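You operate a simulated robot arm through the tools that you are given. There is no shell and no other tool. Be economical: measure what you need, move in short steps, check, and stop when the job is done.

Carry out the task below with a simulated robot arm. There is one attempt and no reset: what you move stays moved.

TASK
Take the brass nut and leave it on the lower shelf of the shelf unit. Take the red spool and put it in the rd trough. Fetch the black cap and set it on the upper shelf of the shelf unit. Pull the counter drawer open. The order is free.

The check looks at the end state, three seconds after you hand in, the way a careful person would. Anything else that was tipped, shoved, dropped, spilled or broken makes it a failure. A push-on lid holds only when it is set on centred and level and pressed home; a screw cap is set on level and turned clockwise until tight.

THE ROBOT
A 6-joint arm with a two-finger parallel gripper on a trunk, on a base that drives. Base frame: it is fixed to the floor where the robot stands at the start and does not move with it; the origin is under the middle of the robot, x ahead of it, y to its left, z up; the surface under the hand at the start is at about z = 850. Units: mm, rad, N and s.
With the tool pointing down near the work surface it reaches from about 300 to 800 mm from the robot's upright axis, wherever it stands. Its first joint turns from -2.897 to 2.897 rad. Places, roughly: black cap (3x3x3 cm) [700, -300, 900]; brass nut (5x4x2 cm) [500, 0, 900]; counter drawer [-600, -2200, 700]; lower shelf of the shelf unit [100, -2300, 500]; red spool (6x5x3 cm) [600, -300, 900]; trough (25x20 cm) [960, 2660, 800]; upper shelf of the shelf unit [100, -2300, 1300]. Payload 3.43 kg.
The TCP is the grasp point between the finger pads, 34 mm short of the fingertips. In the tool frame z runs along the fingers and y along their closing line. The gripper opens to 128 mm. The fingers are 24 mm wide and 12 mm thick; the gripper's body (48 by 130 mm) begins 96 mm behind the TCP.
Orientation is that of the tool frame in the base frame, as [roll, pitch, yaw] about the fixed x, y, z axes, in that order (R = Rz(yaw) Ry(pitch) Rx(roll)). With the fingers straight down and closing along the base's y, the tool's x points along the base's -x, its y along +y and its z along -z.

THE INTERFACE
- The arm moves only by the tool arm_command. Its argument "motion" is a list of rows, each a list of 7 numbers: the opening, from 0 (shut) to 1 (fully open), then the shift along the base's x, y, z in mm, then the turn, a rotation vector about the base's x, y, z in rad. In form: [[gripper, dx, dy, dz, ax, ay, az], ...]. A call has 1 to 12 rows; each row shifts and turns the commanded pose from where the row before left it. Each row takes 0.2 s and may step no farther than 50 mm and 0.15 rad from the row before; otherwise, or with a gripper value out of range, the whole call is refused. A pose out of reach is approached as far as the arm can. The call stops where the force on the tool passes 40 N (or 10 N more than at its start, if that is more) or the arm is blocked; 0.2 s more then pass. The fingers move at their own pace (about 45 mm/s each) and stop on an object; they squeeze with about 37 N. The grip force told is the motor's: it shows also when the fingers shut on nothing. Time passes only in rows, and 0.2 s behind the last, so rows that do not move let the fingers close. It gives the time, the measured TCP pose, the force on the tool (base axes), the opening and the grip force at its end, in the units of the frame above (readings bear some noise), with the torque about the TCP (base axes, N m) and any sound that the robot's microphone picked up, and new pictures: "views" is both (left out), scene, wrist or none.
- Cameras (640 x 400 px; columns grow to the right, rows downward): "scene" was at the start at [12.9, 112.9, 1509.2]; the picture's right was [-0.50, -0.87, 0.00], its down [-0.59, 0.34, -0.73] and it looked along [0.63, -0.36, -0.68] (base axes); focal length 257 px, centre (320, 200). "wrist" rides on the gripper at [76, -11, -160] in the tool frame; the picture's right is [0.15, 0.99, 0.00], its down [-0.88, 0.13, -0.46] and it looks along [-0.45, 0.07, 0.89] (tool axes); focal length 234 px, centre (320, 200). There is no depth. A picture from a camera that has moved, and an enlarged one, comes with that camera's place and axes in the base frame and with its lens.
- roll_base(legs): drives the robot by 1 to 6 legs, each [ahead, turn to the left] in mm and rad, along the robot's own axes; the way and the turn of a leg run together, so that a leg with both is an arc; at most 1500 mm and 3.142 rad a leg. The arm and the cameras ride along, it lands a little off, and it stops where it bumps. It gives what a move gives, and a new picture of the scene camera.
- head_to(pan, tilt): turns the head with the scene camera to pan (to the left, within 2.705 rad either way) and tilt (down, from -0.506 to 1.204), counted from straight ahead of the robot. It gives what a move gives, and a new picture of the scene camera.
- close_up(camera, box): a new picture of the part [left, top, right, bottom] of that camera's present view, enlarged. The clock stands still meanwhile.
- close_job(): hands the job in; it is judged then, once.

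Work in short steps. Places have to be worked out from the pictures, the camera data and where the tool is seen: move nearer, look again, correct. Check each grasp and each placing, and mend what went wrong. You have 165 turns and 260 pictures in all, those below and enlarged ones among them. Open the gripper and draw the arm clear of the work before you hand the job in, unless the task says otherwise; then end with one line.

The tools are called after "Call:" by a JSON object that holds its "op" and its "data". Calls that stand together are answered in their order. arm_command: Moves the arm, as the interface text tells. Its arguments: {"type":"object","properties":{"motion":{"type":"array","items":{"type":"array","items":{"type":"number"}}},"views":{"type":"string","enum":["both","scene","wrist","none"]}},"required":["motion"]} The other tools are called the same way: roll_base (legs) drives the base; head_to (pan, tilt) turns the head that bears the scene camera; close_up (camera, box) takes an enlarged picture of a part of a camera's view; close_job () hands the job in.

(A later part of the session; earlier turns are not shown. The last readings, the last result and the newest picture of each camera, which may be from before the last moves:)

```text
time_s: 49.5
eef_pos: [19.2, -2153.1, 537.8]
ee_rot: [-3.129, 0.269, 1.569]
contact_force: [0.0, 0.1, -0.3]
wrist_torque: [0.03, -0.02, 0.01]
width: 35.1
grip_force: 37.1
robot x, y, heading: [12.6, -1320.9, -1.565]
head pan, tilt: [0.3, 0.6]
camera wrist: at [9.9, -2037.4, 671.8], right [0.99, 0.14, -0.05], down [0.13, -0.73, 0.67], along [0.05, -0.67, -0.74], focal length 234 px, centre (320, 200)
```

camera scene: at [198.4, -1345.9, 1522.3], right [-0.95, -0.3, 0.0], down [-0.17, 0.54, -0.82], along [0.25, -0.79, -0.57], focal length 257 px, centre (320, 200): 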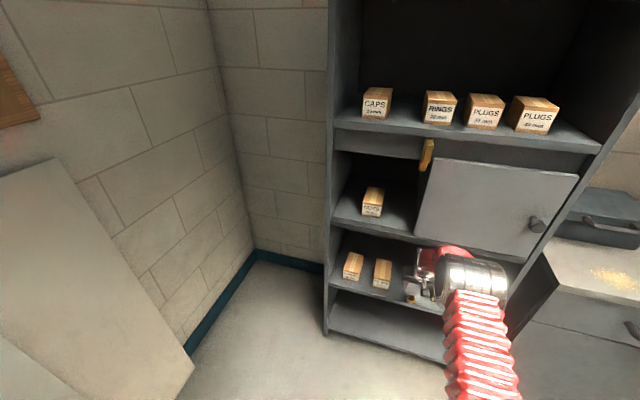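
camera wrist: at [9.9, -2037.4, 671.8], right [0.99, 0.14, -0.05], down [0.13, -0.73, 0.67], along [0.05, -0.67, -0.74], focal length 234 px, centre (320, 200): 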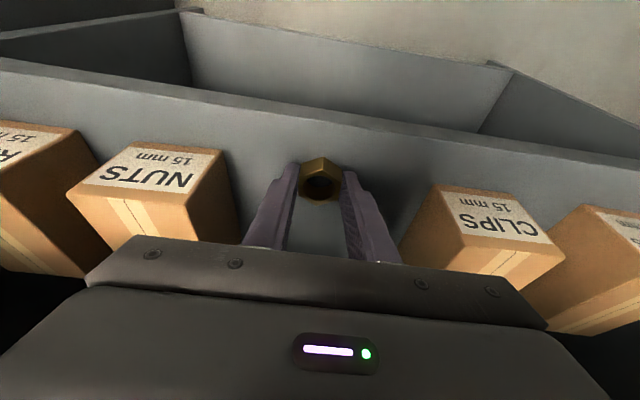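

The nut now sits well inside. I open and lift away.

Call:
{"op": "arm_command", "data": {"motion": [[0.3, 0, 0, -1, 0, 0, 0], [0.45, 0, 0, 0, 0, 0, 0], [0.5, 0, 0, 0, 0, 0, 0], [0.5, 0, 0, 20, 0, 0, 0], [0.5, 0, 10, 25, 0, 0, 0], [0.5, 0, 30, 10, 0, 0, 0], [0.5, 0, 40, 0, 0, 0, 0], [0.5, 0, 0, 0, 0, 0, 0]], "views": "wrist"}}

Call:
{"op": "close_up", "data": {"camera": "wrist", "box": [240, 130, 400, 230]}}

```text
time_s: 51.3
eef_pos: [19.2, -2074.6, 593.2]
ee_rot: [-3.13, 0.269, 1.569]
contact_force: [-0.5, 0.3, 0.3]
wrist_torque: [-0.04, 0.02, 0.02]
width: 63.9
grip_force: 0.1
robot x, y, heading: [13.3, -1323.4, -1.561]
head pan, tilt: [0.3, 0.6]
camera wrist: at [10.3, -1958.1, 727.3], right [0.99, 0.14, -0.05], down [0.13, -0.73, 0.67], along [0.05, -0.67, -0.74], focal length 234 px, centre (320, 200)
```

wrist: 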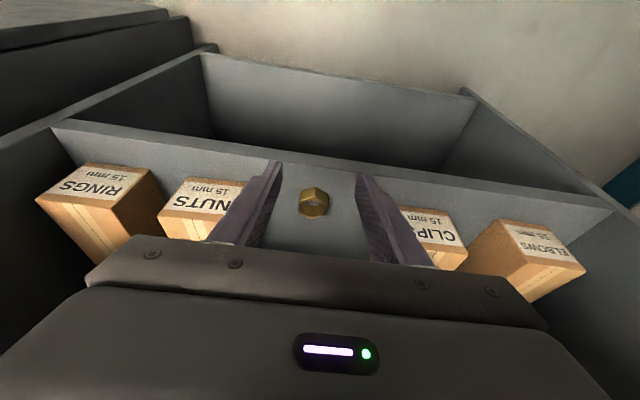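

```text
4.00 times, centred on (320, 180) of wrist
camera zoom: at [10.3, -1958.1, 727.3], right [0.99, 0.14, -0.05], down [0.13, -0.73, 0.67], along [0.05, -0.67, -0.74], focal length 937 px, centre (320, 280)
```

zoom: 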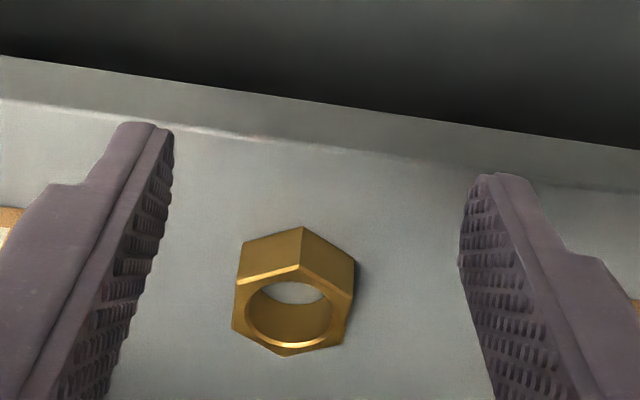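

The nut is safely on the lower shelf. I back off and then raise the arm upright.

Call:
{"op": "roll_base", "data": {"legs": [[-300, 0]]}}

Call:
{"op": "arm_command", "data": {"motion": [[0.6, 0, 0, 48, 0, 0, 0], [0.6, 0, 0, 48, 0, 0, 0], [0.6, 0, 0, 48, 0, 0, 0], [0.6, 0, 0, 48, 0, 0, 0], [0.6, 0, 0, 48, 0, 0, 0], [0.6, 0, 20, 45, 0, 0, 0], [0.6, 0, 20, 45, 0.13, 0, 0], [0.6, 0, 20, 45, 0.13, 0, 0], [0.6, 0, 30, 40, 0, 0, 0], [0.6, 0, 30, 40, 0, 0, 0], [0.6, 0, 30, 40, 0, 0, 0], [0.6, 0, 20, 40, 0, 0, 0]], "views": "none"}}

```text
time_s: 53.8
eef_pos: [18.4, -1773.7, 594.2]
ee_rot: [-3.129, 0.27, 1.571]
contact_force: [0.3, -0.7, 0.4]
wrist_torque: [0.02, 0.01, 0.0]
width: 64.2
grip_force: 0.0
robot x, y, heading: [11.3, -1021.0, -1.572]
head pan, tilt: [0.3, 0.6]
camera scene: at [197.0, -1045.5, 1522.3], right [-0.95, -0.3, 0.0], down [-0.17, 0.54, -0.82], along [0.25, -0.79, -0.57], focal length 257 px, centre (320, 200)
```

scene: 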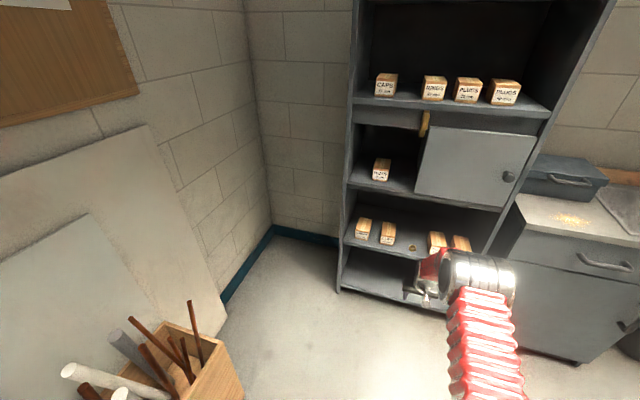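

```text
time_s: 56.4
eef_pos: [18.4, -1605.0, 1130.0]
ee_rot: [-3.13, 0.009, 1.571]
contact_force: [0.7, -0.4, -0.3]
wrist_torque: [0.09, 0.03, 0.02]
width: 76.9
grip_force: 0.0
robot x, y, heading: [14.3, -1018.9, -1.564]
head pan, tilt: [0.3, 0.6]
```

The arm is upright. I draw it in, reverse to y≈-300 and turn left to face the bench.

Call:
{"op": "arm_command", "data": {"motion": [[0.6, 0, 45, 10, 0, 0, 0], [0.6, 0, 45, 10, 0, 0, 0], [0.6, 0, 45, 10, 0, 0, 0], [0.6, 0, 45, 0, 0, 0, 0]], "views": "none"}}

Call:
{"op": "roll_base", "data": {"legs": [[-720, 0], [0, 1.566]]}}

Call:
{"op": "head_to", "data": {"pan": 0.4, "tilt": 0.8}}

```text
time_s: 57.4
eef_pos: [17.3, -1424.1, 1159.5]
ee_rot: [-3.128, 0.009, 1.57]
contact_force: [0.9, 0.1, -0.6]
wrist_torque: [0.02, 0.01, 0.01]
width: 76.7
grip_force: 0.1
robot x, y, heading: [9.7, -1023.4, -1.573]
head pan, tilt: [0.3, 0.6]
```

```text
time_s: 68.0
eef_pos: [412.3, -297.6, 1160.6]
ee_rot: [-3.13, 0.009, 3.137]
contact_force: [0.3, 0.5, 0.2]
wrist_torque: [0.0, 0.02, 0.0]
width: 76.6
grip_force: 0.0
robot x, y, heading: [6.4, -334.7, -0.006]
head pan, tilt: [0.3, 0.6]
camera scene: at [34.4, -154.9, 1522.3], right [0.29, -0.96, 0.0], down [-0.54, -0.17, -0.82], along [0.79, 0.24, -0.57], focal length 257 px, centre (320, 200)
```

scene: 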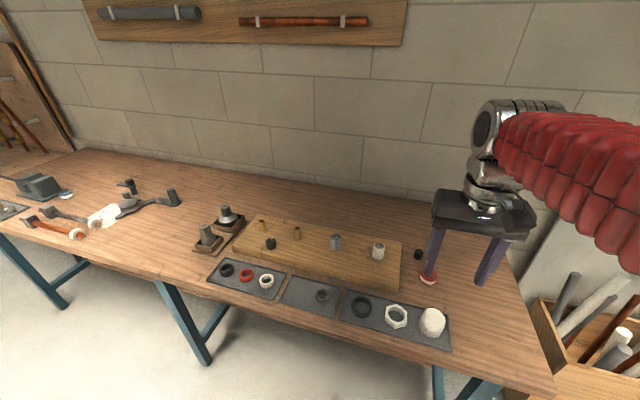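

```text
time_s: 68.8
eef_pos: [411.5, -298.5, 1160.5]
ee_rot: [-3.129, 0.008, 3.138]
contact_force: [-0.2, 0.5, -0.2]
wrist_torque: [0.01, 0.02, 0.01]
width: 77.0
grip_force: 0.1
robot x, y, heading: [8.4, -338.0, -0.002]
head pan, tilt: [0.4, 0.799]
camera scene: at [24.3, -149.6, 1505.5], right [0.39, -0.92, 0.0], down [-0.66, -0.28, -0.7], along [0.64, 0.27, -0.72], focal length 257 px, centre (320, 200)
```

scene: 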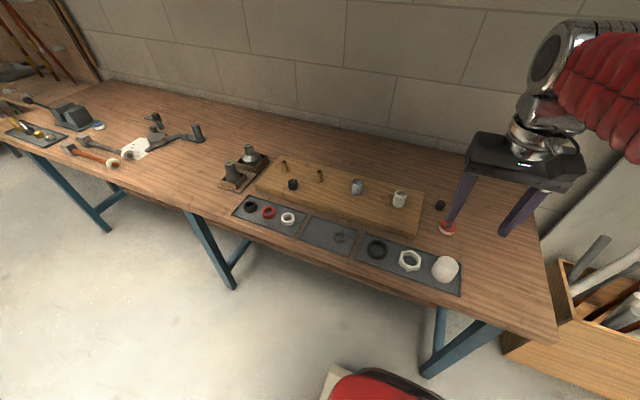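

I face the bench again. I move over the spool at about (646, -321) and look with the wrist camera.

Call:
{"op": "arm_command", "data": {"motion": [[0.6, 46, -4, -15, 0, 0, 0], [0.6, 46, -4, -15, 0, 0, 0], [0.6, 46, -4, -15, 0, 0, 0], [0.6, 46, -4, -15, 0, 0, 0], [0.6, 46, -4, -15, 0, 0, 0], [0.6, 0, 0, -25, 0, 0, 0], [0.6, 0, 0, 0, 0, 0, 0]], "views": "wrist"}}

Call:
{"op": "close_up", "data": {"camera": "wrist", "box": [240, 60, 440, 220]}}

```text
time_s: 70.3
eef_pos: [642.5, -318.8, 1060.4]
ee_rot: [-3.129, 0.009, 3.139]
contact_force: [0.4, 0.3, 0.7]
wrist_torque: [0.01, 0.01, -0.01]
width: 76.9
grip_force: 0.1
robot x, y, heading: [8.5, -341.0, -0.006]
head pan, tilt: [0.4, 0.799]
camera wrist: at [564.4, -327.2, 1218.4], right [-0.14, 0.99, -0.01], down [0.88, 0.13, 0.46], along [0.46, 0.05, -0.89], focal length 234 px, centre (320, 200)
```

wrist: 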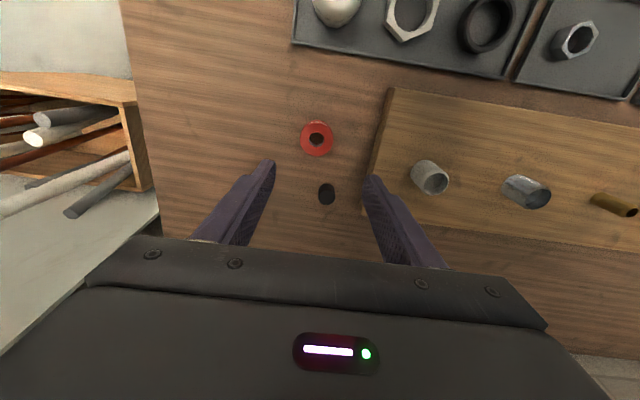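

```text
2.50 times, centred on (340, 140) of wrist
camera zoom: at [564.4, -327.2, 1218.4], right [-0.14, 0.99, -0.01], down [0.88, 0.13, 0.46], along [0.46, 0.05, -0.89], focal length 585 px, centre (270, 350)
```

zoom: 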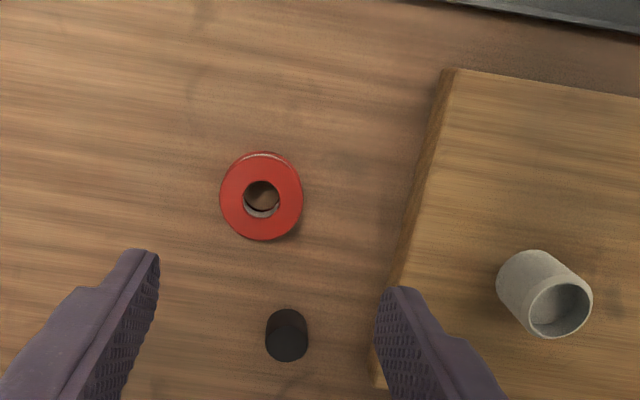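

The spool is centred at about (643, -326), 49 mm across, and the cap at about (731, -297). I descend on the spool.

Call:
{"op": "arm_command", "data": {"motion": [[0.6, 0, -7, -40, 0, 0, 0], [0.6, 0, 0, -45, 0, 0, 0], [0.6, 0, 0, -40, 0, 0, 0], [0.6, 0, 0, -20, 0, 0, 0], [0.6, 0, 0, -12, 0, 0, 0], [0.6, 0, 0, -8, 0, 0, 0], [0.6, 0, 0, 0, 0, 0, 0]], "views": "wrist"}}

```text
time_s: 72.0
eef_pos: [639.9, -325.0, 896.4]
ee_rot: [-3.129, 0.009, 3.137]
contact_force: [0.0, 0.9, 0.5]
wrist_torque: [-0.01, 0.0, -0.03]
width: 76.5
grip_force: 0.1
robot x, y, heading: [10.0, -339.2, -0.002]
head pan, tilt: [0.4, 0.799]
camera wrist: at [564.1, -333.9, 1054.2], right [-0.14, 0.99, -0.01], down [0.88, 0.13, 0.46], along [0.46, 0.05, -0.89], focal length 234 px, centre (320, 200)
```

wrist: 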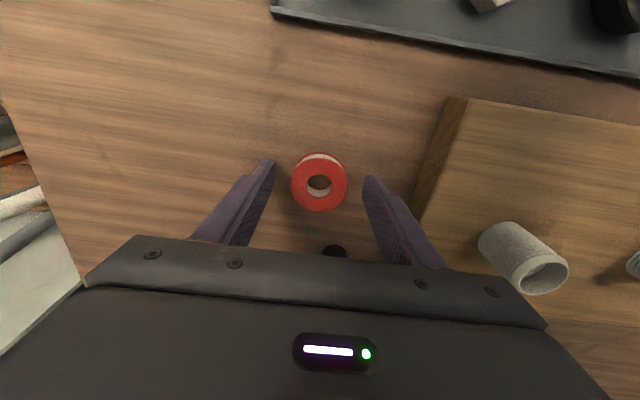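

The spool is centred between the fingers. I go 8 mm lower and close.

Call:
{"op": "arm_command", "data": {"motion": [[0.6, 2, -1, -8, 0, 0, 0], [0.4, 0, 0, 0, 0, 0, 0], [0.2, 0, 0, 0, 0, 0, 0], [0.0, 0, 0, 0, 0, 0, 0], [0.0, 0, 0, 0, 0, 0, 0], [0.0, 0, 0, 0, 0, 0, 0]], "views": "wrist"}}

```text
time_s: 73.3
eef_pos: [643.5, -326.4, 886.5]
ee_rot: [-3.128, 0.008, 3.14]
contact_force: [-0.8, 0.5, -0.5]
wrist_torque: [0.03, -0.01, -0.01]
width: 49.5
grip_force: 37.2
robot x, y, heading: [6.0, -340.2, 0.001]
head pan, tilt: [0.4, 0.799]
camera wrist: at [566.6, -334.9, 1046.4], right [-0.14, 0.99, -0.01], down [0.88, 0.13, 0.46], along [0.46, 0.05, -0.89], focal length 234 px, centre (320, 200)
```

wrist: 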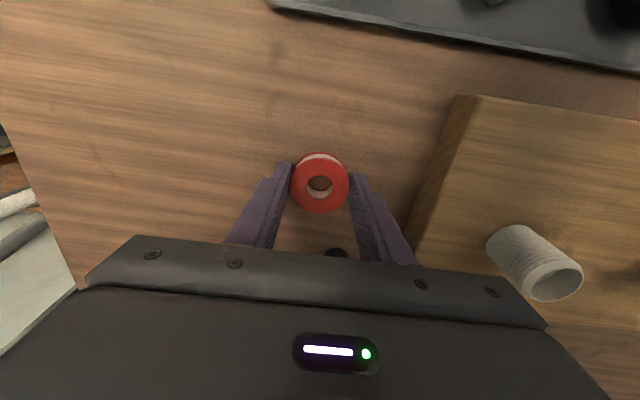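

The spool is held (49.5 mm). I lift, draw back and look left towards the trough.

Call:
{"op": "arm_command", "data": {"motion": [[0, 0, 0, 30, 0, 0, 0], [0, 0, 0, 45, 0, 0, 0], [0, 0, 0, 48, 0, 0, 0], [0, 0, 0, 48, 0, 0, 0], [0, -20, 0, 45, 0, 0, 0], [0, -45, 0, 20, 0, 0, 0], [0, -45, 0, 20, 0, 0, 0], [0, -45, 0, 10, 0, 0, 0], [0, -45, 0, 0, 0, 0, 0], [0, -45, 0, 0, 0, 0, 0]], "views": "none"}}

Call:
{"op": "head_to", "data": {"pan": 1.2, "tilt": 0.4}}

```text
time_s: 75.5
eef_pos: [397.5, -326.6, 1153.0]
ee_rot: [-3.13, 0.008, 3.14]
contact_force: [1.0, 0.2, -0.5]
wrist_torque: [0.01, 0.05, -0.02]
width: 49.6
grip_force: 36.7
robot x, y, heading: [10.4, -336.8, -0.001]
head pan, tilt: [0.4, 0.799]
```

```text
time_s: 76.7
eef_pos: [397.5, -326.2, 1153.6]
ee_rot: [-3.127, 0.008, 3.138]
contact_force: [0.5, 0.4, -0.2]
wrist_torque: [-0.01, 0.0, -0.02]
width: 49.4
grip_force: 36.7
robot x, y, heading: [11.7, -337.5, 0.0]
head pan, tilt: [1.201, 0.4]
camera scene: at [-16.4, -94.6, 1540.5], right [0.93, -0.36, 0.0], down [-0.14, -0.36, -0.92], along [0.33, 0.86, -0.39], focal length 257 px, centre (320, 200)
```

scene: 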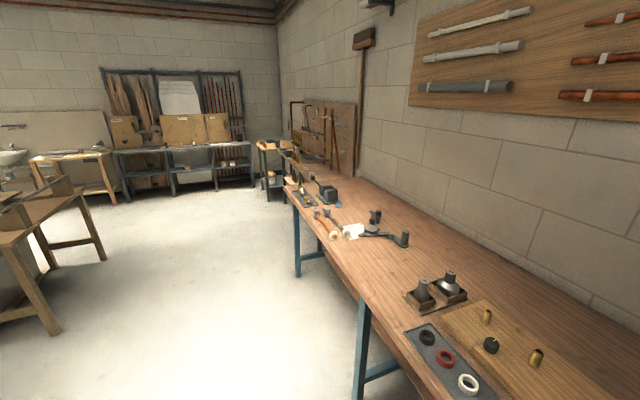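

I enlarge the area where the trough should be.

Call:
{"op": "close_up", "data": {"camera": "scene", "box": [240, 110, 400, 220]}}

```text
3.64 times, centred on (320, 165) of scene
camera zoom: at [-16.4, -94.6, 1540.5], right [0.93, -0.36, 0.0], down [-0.14, -0.36, -0.92], along [0.33, 0.86, -0.39], focal length 935 px, centre (320, 327)
```

zoom: 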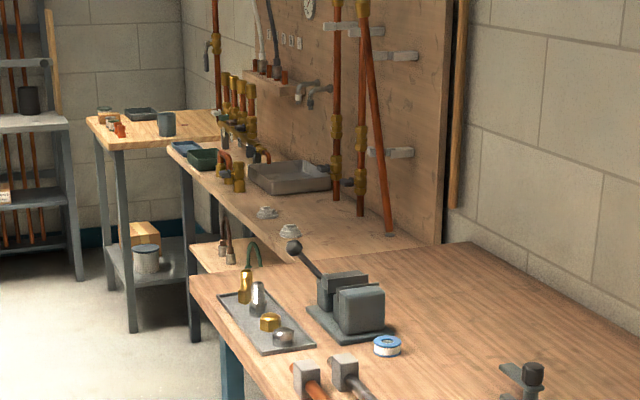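

The trough is the grey tray on the second bench at about (965, 2730). I turn left, drive along the bench and turn to face it.

Call:
{"op": "roll_base", "data": {"legs": [[0, 1.571], [1500, 0], [1500, 0], [0, -1.571]]}}

Call:
{"op": "head_to", "data": {"pan": 0.3, "tilt": 0.6}}

```text
time_s: 106.9
eef_pos: [442.8, 2679.0, 1151.9]
ee_rot: [-3.13, 0.008, 3.125]
contact_force: [-0.7, -0.6, -1.2]
wrist_torque: [0.01, 0.01, -0.02]
width: 49.4
grip_force: 36.8
robot x, y, heading: [52.5, 2715.9, -0.006]
head pan, tilt: [1.201, 0.4]
camera scene: at [30.7, 2955.5, 1540.6], right [0.93, -0.37, 0.0], down [-0.14, -0.36, -0.92], along [0.34, 0.86, -0.39], focal length 257 px, centre (320, 200)
```

scene: 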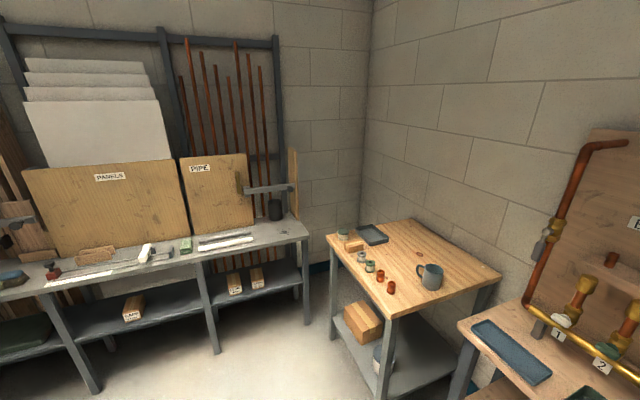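

```text
time_s: 108.1
eef_pos: [441.9, 2681.1, 1153.2]
ee_rot: [-3.13, 0.009, 3.124]
contact_force: [-0.1, -0.6, -0.5]
wrist_torque: [-0.02, 0.01, -0.02]
width: 49.6
grip_force: 37.0
robot x, y, heading: [54.1, 2710.8, -0.013]
head pan, tilt: [0.3, 0.6]
camera scene: at [80.7, 2894.9, 1522.3], right [0.29, -0.96, 0.0], down [-0.54, -0.16, -0.83], along [0.79, 0.24, -0.56], focal length 257 px, centre (320, 200)
```

scene: 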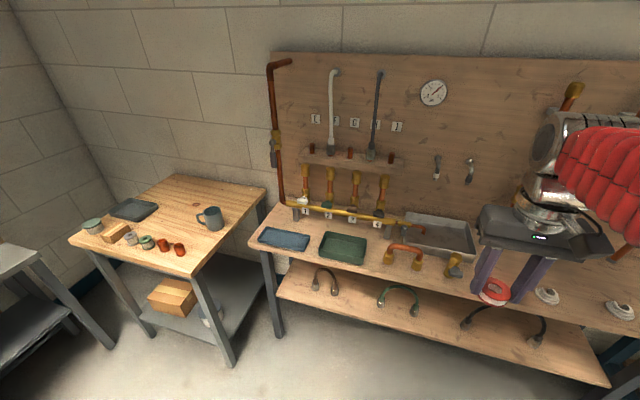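

There are three trays. I enlarge them to see whether any label reads "rd".

Call:
{"op": "close_up", "data": {"camera": "scene", "box": [240, 160, 500, 300]}}

Call:
{"op": "head_to", "data": {"pan": -0.1, "tilt": 0.75}}

```text
2.46 times, centred on (370, 230) of scene
camera zoom: at [80.7, 2894.9, 1522.3], right [0.29, -0.96, 0.0], down [-0.54, -0.16, -0.83], along [0.79, 0.24, -0.56], focal length 633 px, centre (197, 126)
```

zoom: 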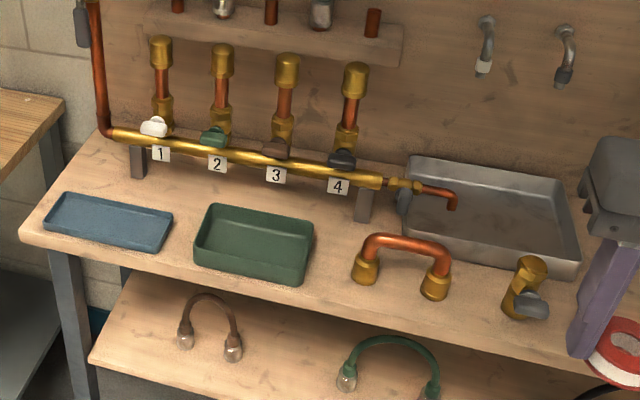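

```text
time_s: 108.9
eef_pos: [442.0, 2680.1, 1153.2]
ee_rot: [-3.129, 0.008, 3.125]
contact_force: [1.1, 0.0, 0.2]
wrist_torque: [0.04, -0.02, 0.01]
width: 49.4
grip_force: 36.9
robot x, y, heading: [55.6, 2712.2, -0.007]
head pan, tilt: [-0.099, 0.75]
camera scene: at [78.4, 2860.6, 1509.4], right [-0.11, -0.99, 0.0], down [-0.68, 0.07, -0.73], along [0.73, -0.08, -0.68], focal length 257 px, centre (320, 200)
```

scene: 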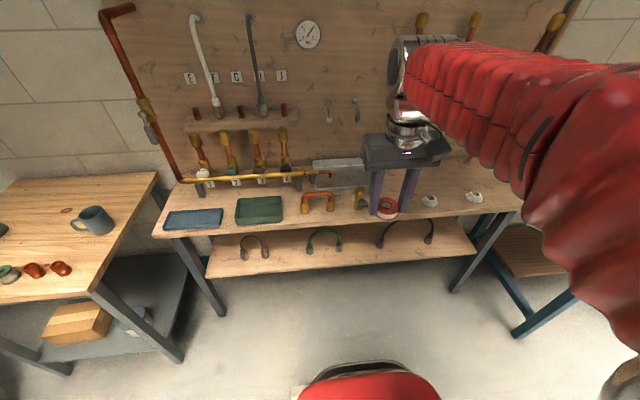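

The grey tray below the spout matches the given place, with its centre at about (985, 2665) and sides y≈2540–2795. I drive 260 mm nearer.

Call:
{"op": "roll_base", "data": {"legs": [[260, 0]]}}

Call:
{"op": "arm_command", "data": {"motion": [[0, 45, -15, 0, 0, 0, 0], [0, 45, -15, 0, 0, 0, 0], [0, 45, -15, 0, 0, 0, 0], [0, 45, -15, -10, 0, 0, 0], [0, 40, -15, -20, 0, 0, 0], [0, 0, 0, 0, 0, 0, 0]]}}

```text
time_s: 111.2
eef_pos: [702.5, 2677.9, 1153.2]
ee_rot: [-3.129, 0.009, 3.126]
contact_force: [-0.5, 0.3, 0.7]
wrist_torque: [0.01, 0.03, 0.0]
width: 49.4
grip_force: 36.9
robot x, y, heading: [318.1, 2708.3, -0.009]
head pan, tilt: [-0.099, 0.75]
camera scene: at [339.0, 2858.2, 1509.4], right [-0.11, -0.99, 0.0], down [-0.68, 0.07, -0.73], along [0.73, -0.08, -0.68], focal length 257 px, centre (320, 200)
```

scene: 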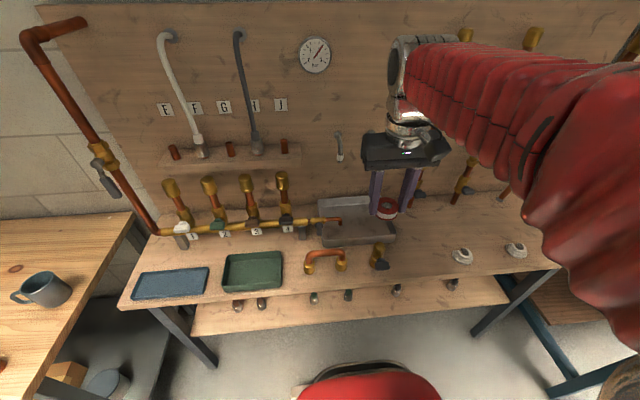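

```text
time_s: 112.6
eef_pos: [923.7, 2603.3, 1123.0]
ee_rot: [-3.129, 0.009, 3.125]
contact_force: [-0.4, 0.7, -1.1]
wrist_torque: [-0.01, 0.01, -0.01]
width: 49.5
grip_force: 37.1
robot x, y, heading: [315.4, 2709.1, -0.008]
head pan, tilt: [-0.099, 0.75]
camera scene: at [339.3, 2858.2, 1509.4], right [-0.11, -0.99, 0.0], down [-0.68, 0.07, -0.73], along [0.73, -0.08, -0.68], focal length 257 px, centre (320, 200)
camera wrist: at [846.7, 2596.2, 1282.4], right [-0.13, 0.99, -0.01], down [0.88, 0.12, 0.46], along [0.46, 0.05, -0.89], focal length 234 px, centre (320, 200)
```

scene: 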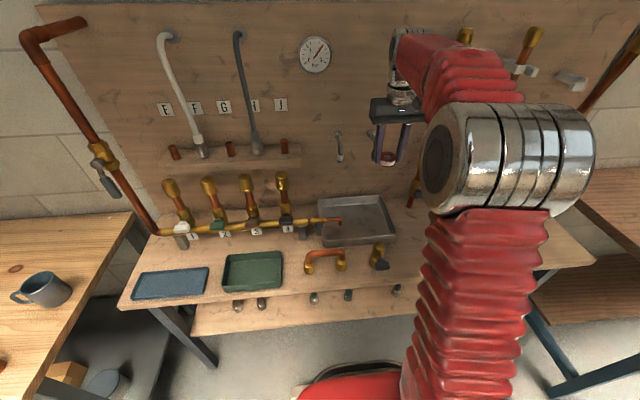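
wrist: 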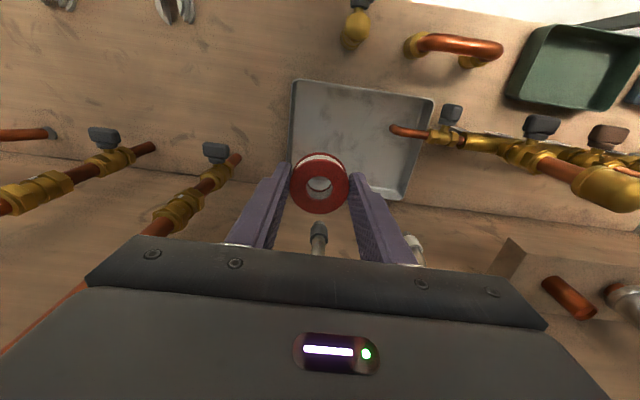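

The wrist view shows the tray over x 855–1046, y 2550–2790, with the spout tip near (907, 2722). I target (935, 2622) and descend to just above the rim.

Call:
{"op": "arm_command", "data": {"motion": [[0, 8, 12, -40, 0, 0, 0], [0, 4, 8, -45, 0, 0, 0], [0, 0, 0, -45, 0, 0, 0], [0, 0, 0, -45, 0, 0, 0], [0, 0, 0, -40, 0, 0, 0], [0, 0, 0, 0, 0, 0, 0]]}}

```text
time_s: 114.0
eef_pos: [935.2, 2623.3, 906.4]
ee_rot: [-3.129, 0.01, 3.124]
contact_force: [-0.1, -1.4, 0.4]
wrist_torque: [0.01, 0.04, -0.03]
width: 49.4
grip_force: 36.9
robot x, y, heading: [313.3, 2708.3, -0.005]
head pan, tilt: [-0.099, 0.75]
camera scene: at [339.4, 2858.2, 1509.4], right [-0.11, -0.99, 0.0], down [-0.68, 0.07, -0.73], along [0.73, -0.08, -0.68], focal length 257 px, centre (320, 200)
camera wrist: at [857.4, 2615.8, 1066.6], right [-0.13, 0.99, -0.01], down [0.88, 0.12, 0.46], along [0.46, 0.05, -0.89], focal length 234 px, centre (320, 200)
```

scene: 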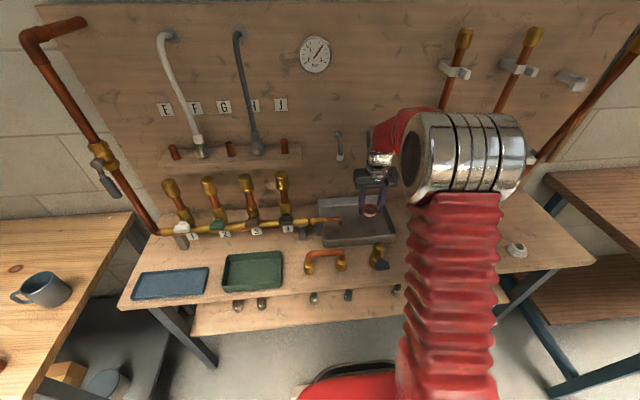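
wrist: 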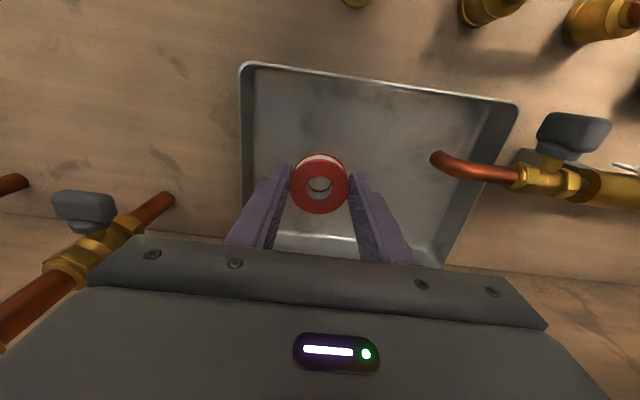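

Right over the tray interior. I descend slowly to the tray floor.

Call:
{"op": "arm_command", "data": {"motion": [[0, 0, 0, -25, 0, 0, 0], [0, 0, 0, -20, 0, 0, 0], [0, 0, 0, -8, 0, 0, 0], [0, 0, 0, -5, 0, 0, 0], [0, 0, 0, -4, 0, 0, 0], [0, 0, 0, 0, 0, 0, 0]], "views": "wrist"}}

```text
time_s: 115.4
eef_pos: [932.8, 2622.4, 846.5]
ee_rot: [-3.129, 0.009, 3.126]
contact_force: [0.6, 0.8, 0.9]
wrist_torque: [0.0, -0.03, 0.03]
width: 49.5
grip_force: 37.1
robot x, y, heading: [317.5, 2709.4, -0.007]
head pan, tilt: [-0.099, 0.75]
camera wrist: at [857.2, 2615.7, 1005.4], right [-0.13, 0.99, -0.01], down [0.88, 0.12, 0.46], along [0.46, 0.05, -0.89], focal length 234 px, centre (320, 200)
```

wrist: 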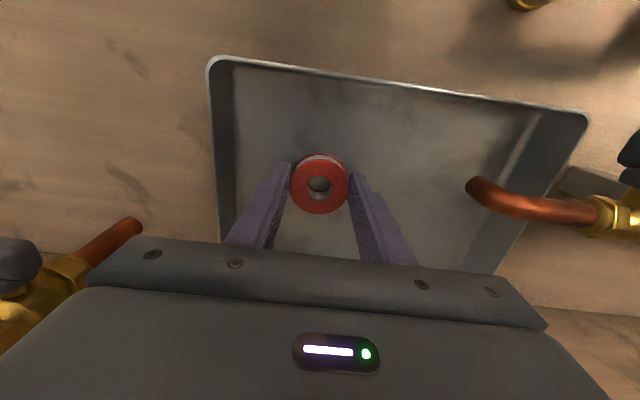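

No contact yet; I continue in small steps.

Call:
{"op": "arm_command", "data": {"motion": [[0, 0, 0, -4, 0, 0, 0], [0, 0, 0, -4, 0, 0, 0], [0, 0, 0, -3, 0, 0, 0], [0, 0, 0, 0, 0, 0, 0]], "views": "none"}}

```text
time_s: 116.4
eef_pos: [936.6, 2623.8, 838.9]
ee_rot: [-3.131, 0.013, 3.127]
contact_force: [-0.6, 0.5, 3.6]
wrist_torque: [0.1, 0.0, 0.03]
width: 49.7
grip_force: 37.2
robot x, y, heading: [316.4, 2711.1, -0.007]
head pan, tilt: [-0.099, 0.75]
stopped in row 4: the force on the tool passed its limit at 41 N (the readings are from after the stop); the commanded pose is now the measured one
```

The spool touches the floor of the trough. I open and rise.

Call:
{"op": "arm_command", "data": {"motion": [[0.5, 0, 0, 0, 0, 0, 0], [0.55, 0, 0, 0, 0, 0, 0], [0.58, 0, 0, 0, 0, 0, 0], [0.58, 0, 0, 30, 0, 0, 0], [0.58, 0, 0, 45, 0, 0, 0], [0.58, 0, 0, 45, 0, 0, 0], [0.58, 0, 0, 45, 0, 0, 0], [0.58, 0, 0, 45, 0, 0, 0]], "views": "wrist"}}

```text
time_s: 118.2
eef_pos: [935.9, 2623.3, 1050.3]
ee_rot: [-3.128, 0.014, 3.124]
contact_force: [0.5, 0.3, -0.1]
wrist_torque: [-0.01, 0.02, 0.01]
width: 74.1
grip_force: 0.0
robot x, y, heading: [316.3, 2709.8, -0.012]
head pan, tilt: [-0.099, 0.75]
camera wrist: at [858.2, 2615.9, 1207.5], right [-0.13, 0.99, -0.01], down [0.88, 0.12, 0.47], along [0.46, 0.05, -0.88], focal length 234 px, centre (320, 200)
```

wrist: 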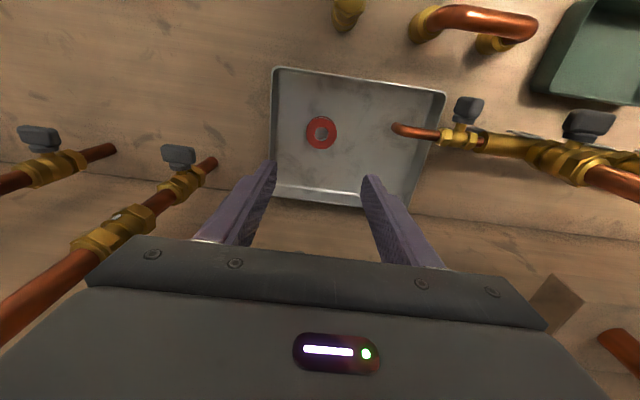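

The spool lies in the trough. I retract the arm and drive back to the bench end for the cap.

Call:
{"op": "arm_command", "data": {"motion": [[0.5, -30, 0, 35, 0, 0, 0], [0.5, -40, 10, 25, 0, 0, 0], [0.5, -40, 10, 20, 0, 0, 0], [0.5, -45, 15, 15, 0, 0, 0], [0.5, -45, 15, 10, 0, 0, 0], [0.5, -30, 15, 0, 0, 0, 0]], "views": "none"}}

Call:
{"op": "roll_base", "data": {"legs": [[-300, 0], [0, -1.563], [1480, 0], [1480, 0], [0, 1.571]]}}

```text
time_s: 119.6
eef_pos: [706.0, 2688.4, 1152.9]
ee_rot: [-3.13, 0.014, 3.124]
contact_force: [-0.1, 1.1, -0.1]
wrist_torque: [-0.04, 0.03, 0.06]
width: 64.0
grip_force: 0.1
robot x, y, heading: [313.0, 2703.1, -0.005]
head pan, tilt: [-0.099, 0.75]
```

```text
time_s: 151.6
eef_pos: [352.8, -261.5, 1153.7]
ee_rot: [-3.128, 0.014, 3.124]
contact_force: [-0.2, 0.1, -0.4]
wrist_torque: [0.01, 0.03, -0.01]
width: 64.0
grip_force: 0.0
robot x, y, heading: [-38.0, -272.1, -0.019]
head pan, tilt: [-0.099, 0.75]
camera scene: at [-12.3, -125.4, 1509.4], right [-0.11, -0.99, 0.0], down [-0.68, 0.08, -0.73], along [0.73, -0.08, -0.68], focal length 257 px, centre (320, 200)
```

scene: 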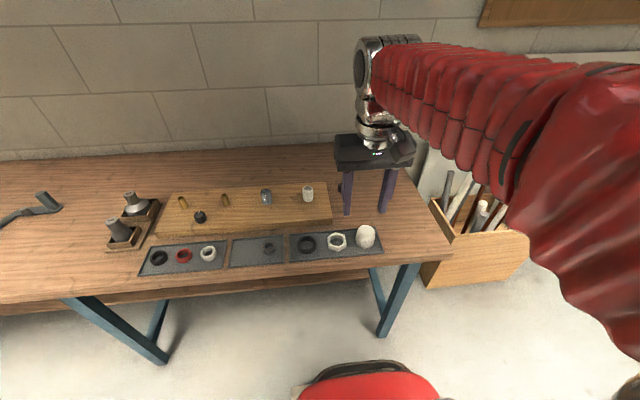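

The cap at (731, -297) is a bit far, so I drive 60 mm ahead and move over it.

Call:
{"op": "roll_base", "data": {"legs": [[60, 0]]}}

Call:
{"op": "arm_command", "data": {"motion": [[0.5, 45, -5, 0, 0, 0, 0], [0.5, 45, -5, 0, 0, 0, 0], [0.5, 45, -5, 0, 0, 0, 0], [0.5, 45, -5, 0, 0, 0, 0], [0.5, 45, -5, -10, 0, 0, 0], [0.5, 45, -5, -20, 0, 0, 0], [0.5, 45, -4, -20, 0, 0, 0], [0.5, 0, 0, -40, 0, 0, 0], [0.5, 0, 0, 0, 0, 0, 0]], "views": "wrist"}}

Call:
{"op": "close_up", "data": {"camera": "wrist", "box": [240, 80, 400, 220]}}

```text
time_s: 152.6
eef_pos: [413.2, -260.9, 1153.4]
ee_rot: [-3.132, 0.015, 3.122]
contact_force: [-0.1, -0.4, 0.2]
wrist_torque: [0.0, -0.01, 0.01]
width: 63.9
grip_force: 0.1
robot x, y, heading: [25.5, -273.7, -0.016]
head pan, tilt: [-0.099, 0.75]
camera scene: at [48.1, -126.3, 1509.4], right [-0.11, -0.99, 0.0], down [-0.68, 0.08, -0.73], along [0.73, -0.08, -0.68], focal length 257 px, centre (320, 200)
```

scene: 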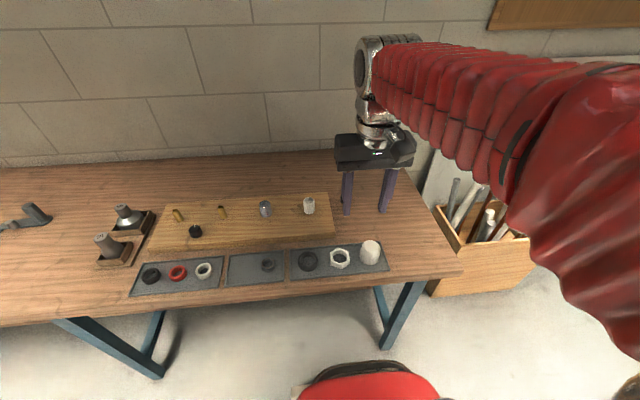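

```text
time_s: 154.6
eef_pos: [729.6, -294.8, 1062.8]
ee_rot: [-3.129, 0.013, 3.122]
contact_force: [0.3, 0.3, 0.8]
wrist_torque: [0.02, -0.01, 0.0]
width: 64.2
grip_force: 0.1
robot x, y, heading: [20.1, -272.7, -0.014]
head pan, tilt: [-0.099, 0.75]
camera wrist: at [651.3, -301.9, 1222.6], right [-0.13, 0.99, -0.01], down [0.88, 0.12, 0.47], along [0.46, 0.05, -0.88], focal length 234 px, centre (320, 200)
```

wrist: 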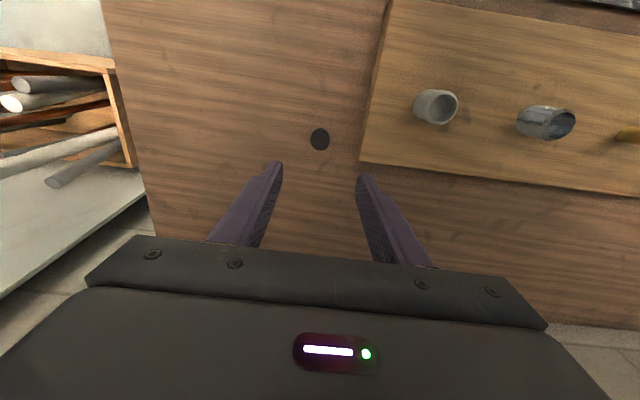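

```text
2.86 times, centred on (320, 150) of wrist
camera zoom: at [651.3, -301.9, 1222.6], right [-0.13, 0.99, -0.01], down [0.88, 0.12, 0.47], along [0.46, 0.05, -0.88], focal length 669 px, centre (320, 343)
```

zoom: 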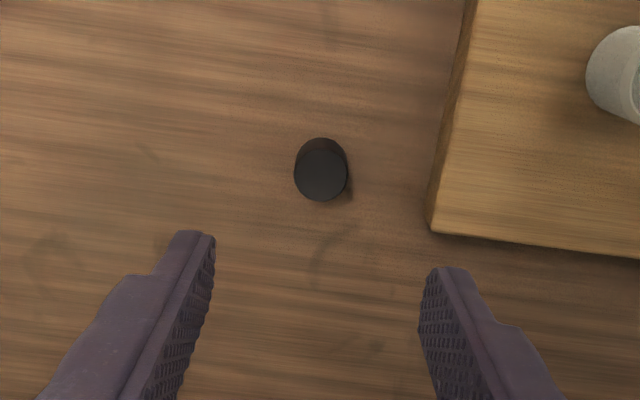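

The cap is at about (734, -295). To set it down level on the upper shelf with a slanted tool, I grasp it with the tool tilted 0.6 rad outward.

Call:
{"op": "arm_command", "data": {"motion": [[0.42, -10, 0, -20, 0, -0.15, 0], [0.42, -5, 0, -20, 0, -0.15, 0], [0.42, -2, 0, -20, 0, -0.15, 0], [0.42, 0, 0, -20, 0, -0.15, 0], [0.42, 0, 0, -30, 0, 0, 0], [0.42, 0, 0, 0, 0, 0, 0]], "views": "wrist"}}

```text
time_s: 156.0
eef_pos: [711.7, -295.9, 953.2]
ee_rot: [3.14, 0.615, 3.117]
contact_force: [0.2, 0.2, 0.1]
wrist_torque: [0.0, 0.02, 0.0]
width: 53.8
grip_force: 0.0
robot x, y, heading: [20.7, -275.9, -0.013]
head pan, tilt: [-0.099, 0.75]
camera wrist: at [557.8, -302.9, 1039.8], right [-0.1, 0.99, -0.08], down [0.46, 0.12, 0.88], along [0.88, 0.05, -0.47], focal length 234 px, centre (320, 200)
```

wrist: 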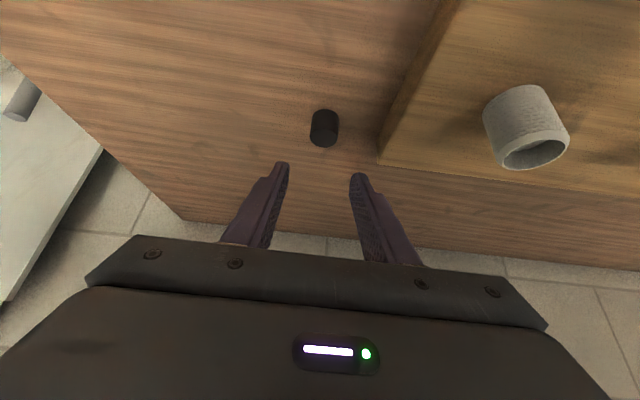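

The cap is at (731, -296). I descend along it.

Call:
{"op": "arm_command", "data": {"motion": [[0.4, 2, 0, -25, 0, 0, 0], [0.4, 2, 0, -20, 0, 0, 0], [0.4, 0, 0, -10, 0, 0, 0], [0.4, 0, 0, -6, 0, 0, 0], [0.4, 0, 0, 0, 0, 0, 0]], "views": "wrist"}}

```text
time_s: 157.2
eef_pos: [715.9, -296.0, 892.0]
ee_rot: [3.14, 0.615, 3.117]
contact_force: [-0.5, 0.1, 0.0]
wrist_torque: [-0.02, 0.02, -0.03]
width: 51.2
grip_force: 0.0
robot x, y, heading: [24.1, -275.0, -0.016]
head pan, tilt: [-0.099, 0.75]
camera wrist: at [561.9, -303.0, 979.6], right [-0.1, 0.99, -0.08], down [0.46, 0.12, 0.88], along [0.88, 0.05, -0.47], focal length 234 px, centre (320, 200)
```

wrist: 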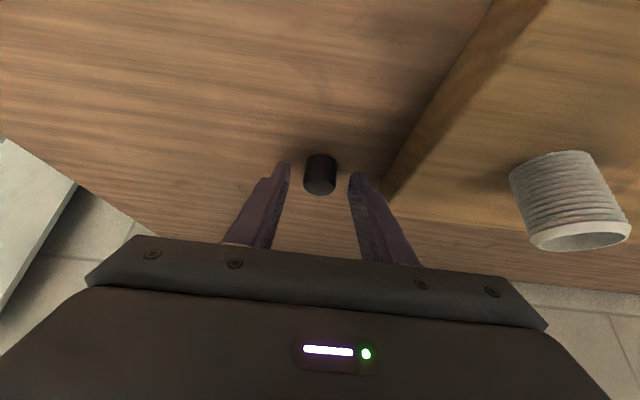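

The cap is between the fingertips. I close.

Call:
{"op": "arm_command", "data": {"motion": [[0.4, 2, 0, -3, 0, 0, 0], [0.25, 0, 0, 0, 0, 0, 0], [0.1, 0, 0, 0, 0, 0, 0], [0.0, 0, 0, 0, 0, 0, 0], [0.0, 0, 0, 0, 0, 0, 0], [0.0, 0, 0, 0, 0, 0, 0]], "views": "wrist"}}

Call:
{"op": "close_up", "data": {"camera": "wrist", "box": [260, 130, 380, 230]}}

```text
time_s: 158.6
eef_pos: [717.4, -295.4, 890.7]
ee_rot: [3.14, 0.615, 3.117]
contact_force: [-1.2, -0.7, 0.3]
wrist_torque: [0.02, -0.04, -0.02]
width: 27.0
grip_force: 36.9
robot x, y, heading: [22.1, -276.6, -0.017]
head pan, tilt: [-0.099, 0.75]
camera wrist: at [563.9, -302.9, 976.9], right [-0.1, 0.99, -0.08], down [0.46, 0.12, 0.88], along [0.88, 0.05, -0.47], focal length 234 px, centre (320, 200)
```

wrist: 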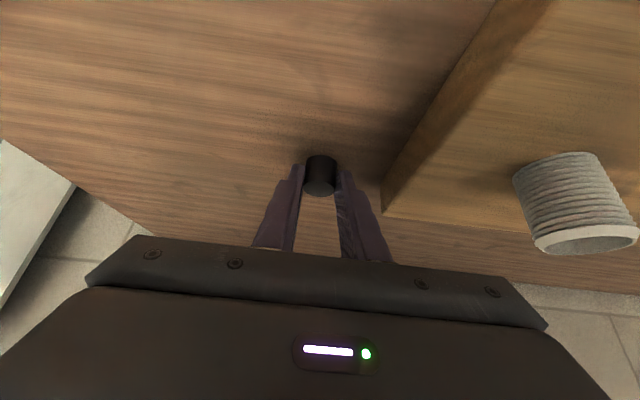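

```text
4.00 times, centred on (320, 180) of wrist
camera zoom: at [563.9, -302.9, 976.9], right [-0.1, 0.99, -0.08], down [0.46, 0.12, 0.88], along [0.88, 0.05, -0.47], focal length 937 px, centre (320, 280)
```

zoom: 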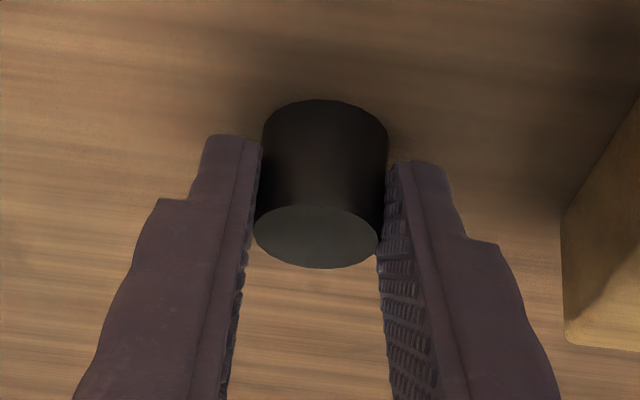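

The cap is held firmly. I lift straight up and draw in, keeping the tilt.

Call:
{"op": "arm_command", "data": {"motion": [[0, 0, 0, 20, 0, 0, 0], [0, 0, 0, 45, 0, 0, 0], [0, 0, 0, 45, 0, 0, 0], [0, -20, 0, 45, 0, 0, 0], [0, -20, 0, 45, 0, 0, 0], [0, -30, 0, 40, 0, 0, 0], [0, -30, 0, 35, 0, 0, 0], [0, -30, 0, 35, 0, 0, 0], [0, -40, 0, 30, 0, 0, 0], [0, -40, 0, 30, 0, 0, 0], [0, 0, 0, 0, 0, 0, 0]], "views": "wrist"}}

```text
time_s: 161.0
eef_pos: [506.9, -295.9, 1260.8]
ee_rot: [3.139, 0.614, 3.119]
contact_force: [-0.6, -0.5, -0.2]
wrist_torque: [-0.02, 0.01, -0.05]
width: 26.8
grip_force: 37.2
robot x, y, heading: [23.4, -278.9, -0.021]
head pan, tilt: [-0.099, 0.75]
camera wrist: at [353.7, -302.4, 1346.5], right [-0.1, 0.99, -0.08], down [0.46, 0.12, 0.88], along [0.88, 0.05, -0.47], focal length 234 px, centre (320, 200)
```

wrist: 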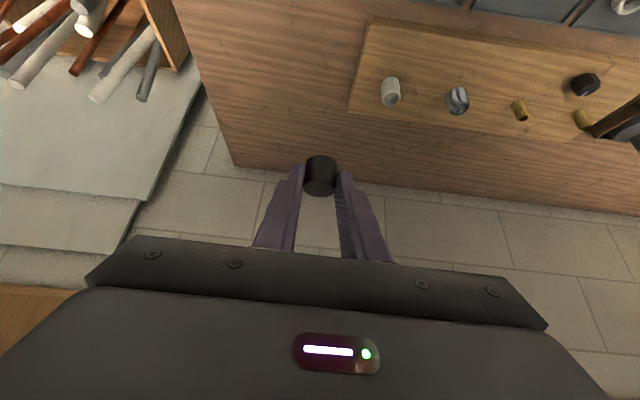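

I drive to stand facing the shelf with the cap in line with the gap between CAPS and RINGS (x≈180).

Call:
{"op": "roll_base", "data": {"legs": [[0, -1.4], [1080, 0], [0, -0.152]]}}

Call:
{"op": "head_to", "data": {"pan": 0.0, "tilt": 0.35}}

```text
time_s: 174.0
eef_pos: [162.5, -1816.8, 1258.9]
ee_rot: [3.141, 0.613, 1.556]
contact_force: [1.1, 0.5, 0.3]
wrist_torque: [-0.02, 0.03, 0.0]
width: 26.8
grip_force: 37.1
robot x, y, heading: [178.0, -1332.1, -1.575]
head pan, tilt: [-0.099, 0.75]
camera scene: at [330.6, -1355.1, 1509.4], right [-0.99, 0.1, 0.0], down [0.07, 0.68, -0.73], along [-0.08, -0.73, -0.68], focal length 257 px, centre (320, 200)
```

scene: 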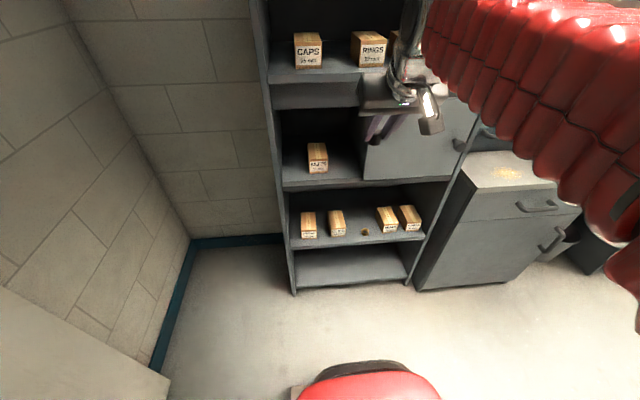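

```text
time_s: 174.8
eef_pos: [162.3, -1817.5, 1260.0]
ee_rot: [3.141, 0.615, 1.555]
contact_force: [-0.5, -0.3, -0.1]
wrist_torque: [0.03, 0.01, 0.01]
width: 26.9
grip_force: 37.3
robot x, y, heading: [182.6, -1331.9, -1.576]
head pan, tilt: [0.0, 0.351]
camera scene: at [338.8, -1365.8, 1545.0], right [-1.0, 0.0, 0.0], down [0.0, 0.34, -0.94], along [0.0, -0.94, -0.34], focal length 257 px, centre (320, 200)
```

scene: 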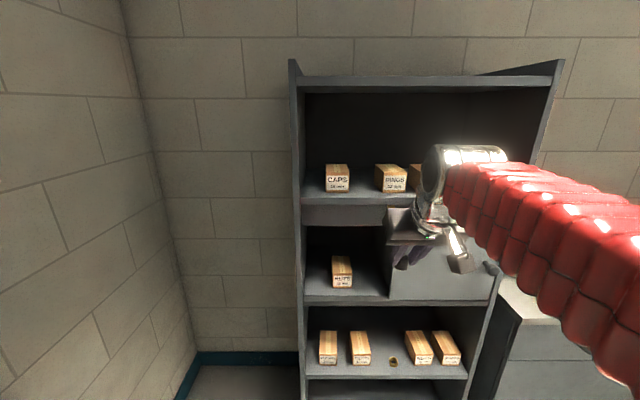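

A good frontal view. I enlarge the upper shelf.

Call:
{"op": "close_up", "data": {"camera": "scene", "box": [285, 60, 565, 240]}}

```text
2.22 times, centred on (425, 150) of scene
camera zoom: at [338.8, -1365.8, 1545.0], right [-1.0, 0.0, 0.0], down [0.0, 0.34, -0.94], along [0.0, -0.94, -0.34], focal length 571 px, centre (87, 311)
```

zoom: 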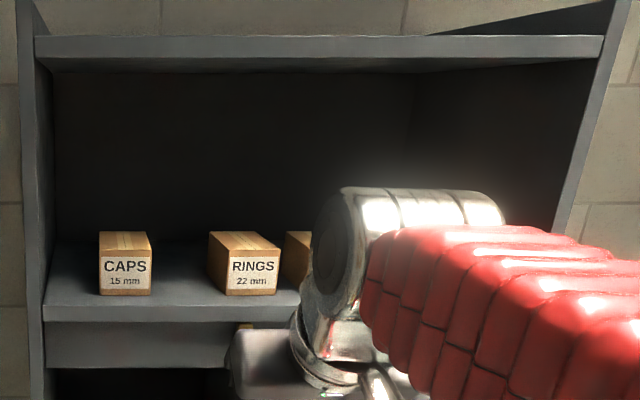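

The shelf top is at z≈1287, its edge at y≈-2097, the block fronts at y≈-2147, and the gap spans x 140–247. I raise the cap above shelf level and drive 150 mm nearer.

Call:
{"op": "arm_command", "data": {"motion": [[0, 10, 0, 40, 0, 0, 0], [0, 10, 0, 40, 0, 0, 0], [0, 10, 0, 40, 0, 0, 0], [0, 0, 0, 0, 0, 0, 0]], "views": "none"}}

Call:
{"op": "roll_base", "data": {"legs": [[150, 0]]}}

```text
time_s: 175.8
eef_pos: [192.3, -1815.9, 1380.1]
ee_rot: [-3.141, 0.614, 1.556]
contact_force: [0.3, 0.6, 0.0]
wrist_torque: [0.03, -0.01, 0.0]
width: 26.8
grip_force: 36.9
robot x, y, heading: [181.0, -1331.8, -1.572]
head pan, tilt: [0.0, 0.351]
```

```text
time_s: 177.4
eef_pos: [191.1, -1968.3, 1379.7]
ee_rot: [-3.141, 0.614, 1.556]
contact_force: [0.0, 0.3, -0.9]
wrist_torque: [0.0, -0.01, -0.01]
width: 26.7
grip_force: 36.5
robot x, y, heading: [180.0, -1481.3, -1.573]
head pan, tilt: [0.0, 0.351]
camera scene: at [338.2, -1517.7, 1545.1], right [-1.0, 0.0, 0.0], down [0.0, 0.34, -0.94], along [0.0, -0.94, -0.34], focal length 257 px, centre (320, 200)
```

scene: 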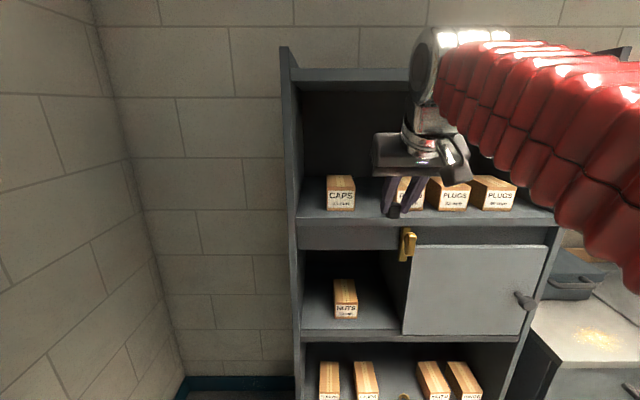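

The arm joint stays in front of the top board. I move forward 95 mm at this height and look.

Call:
{"op": "arm_command", "data": {"motion": [[0, 0, -35, 0, 0, 0, 0], [0, 0, -35, 0, 0, 0, 0], [0, 0, -25, 0, 0, 0, 0], [0, 0, 0, 0, 0, 0, 0]]}}

```text
time_s: 178.4
eef_pos: [191.8, -2062.9, 1380.1]
ee_rot: [3.14, 0.615, 1.556]
contact_force: [-0.1, 0.2, -0.4]
wrist_torque: [0.0, -0.03, 0.02]
width: 26.6
grip_force: 37.5
robot x, y, heading: [180.0, -1485.5, -1.575]
head pan, tilt: [0.0, 0.351]
camera scene: at [338.2, -1517.8, 1545.1], right [-1.0, 0.0, 0.0], down [0.0, 0.34, -0.94], along [0.0, -0.94, -0.34], focal length 257 px, centre (320, 200)
camera wrist: at [183.0, -1908.8, 1466.8], right [0.99, 0.1, -0.08], down [0.12, -0.46, 0.88], along [0.05, -0.88, -0.47], focal length 234 px, centre (320, 200)
```

scene: 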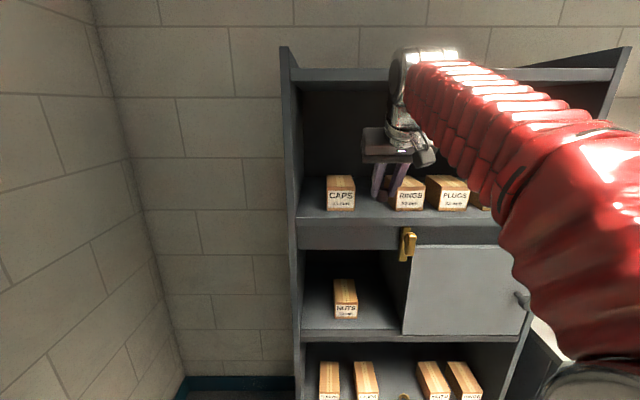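
wrist: 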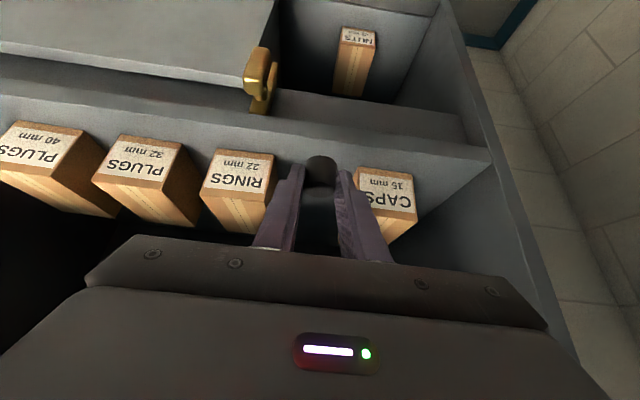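

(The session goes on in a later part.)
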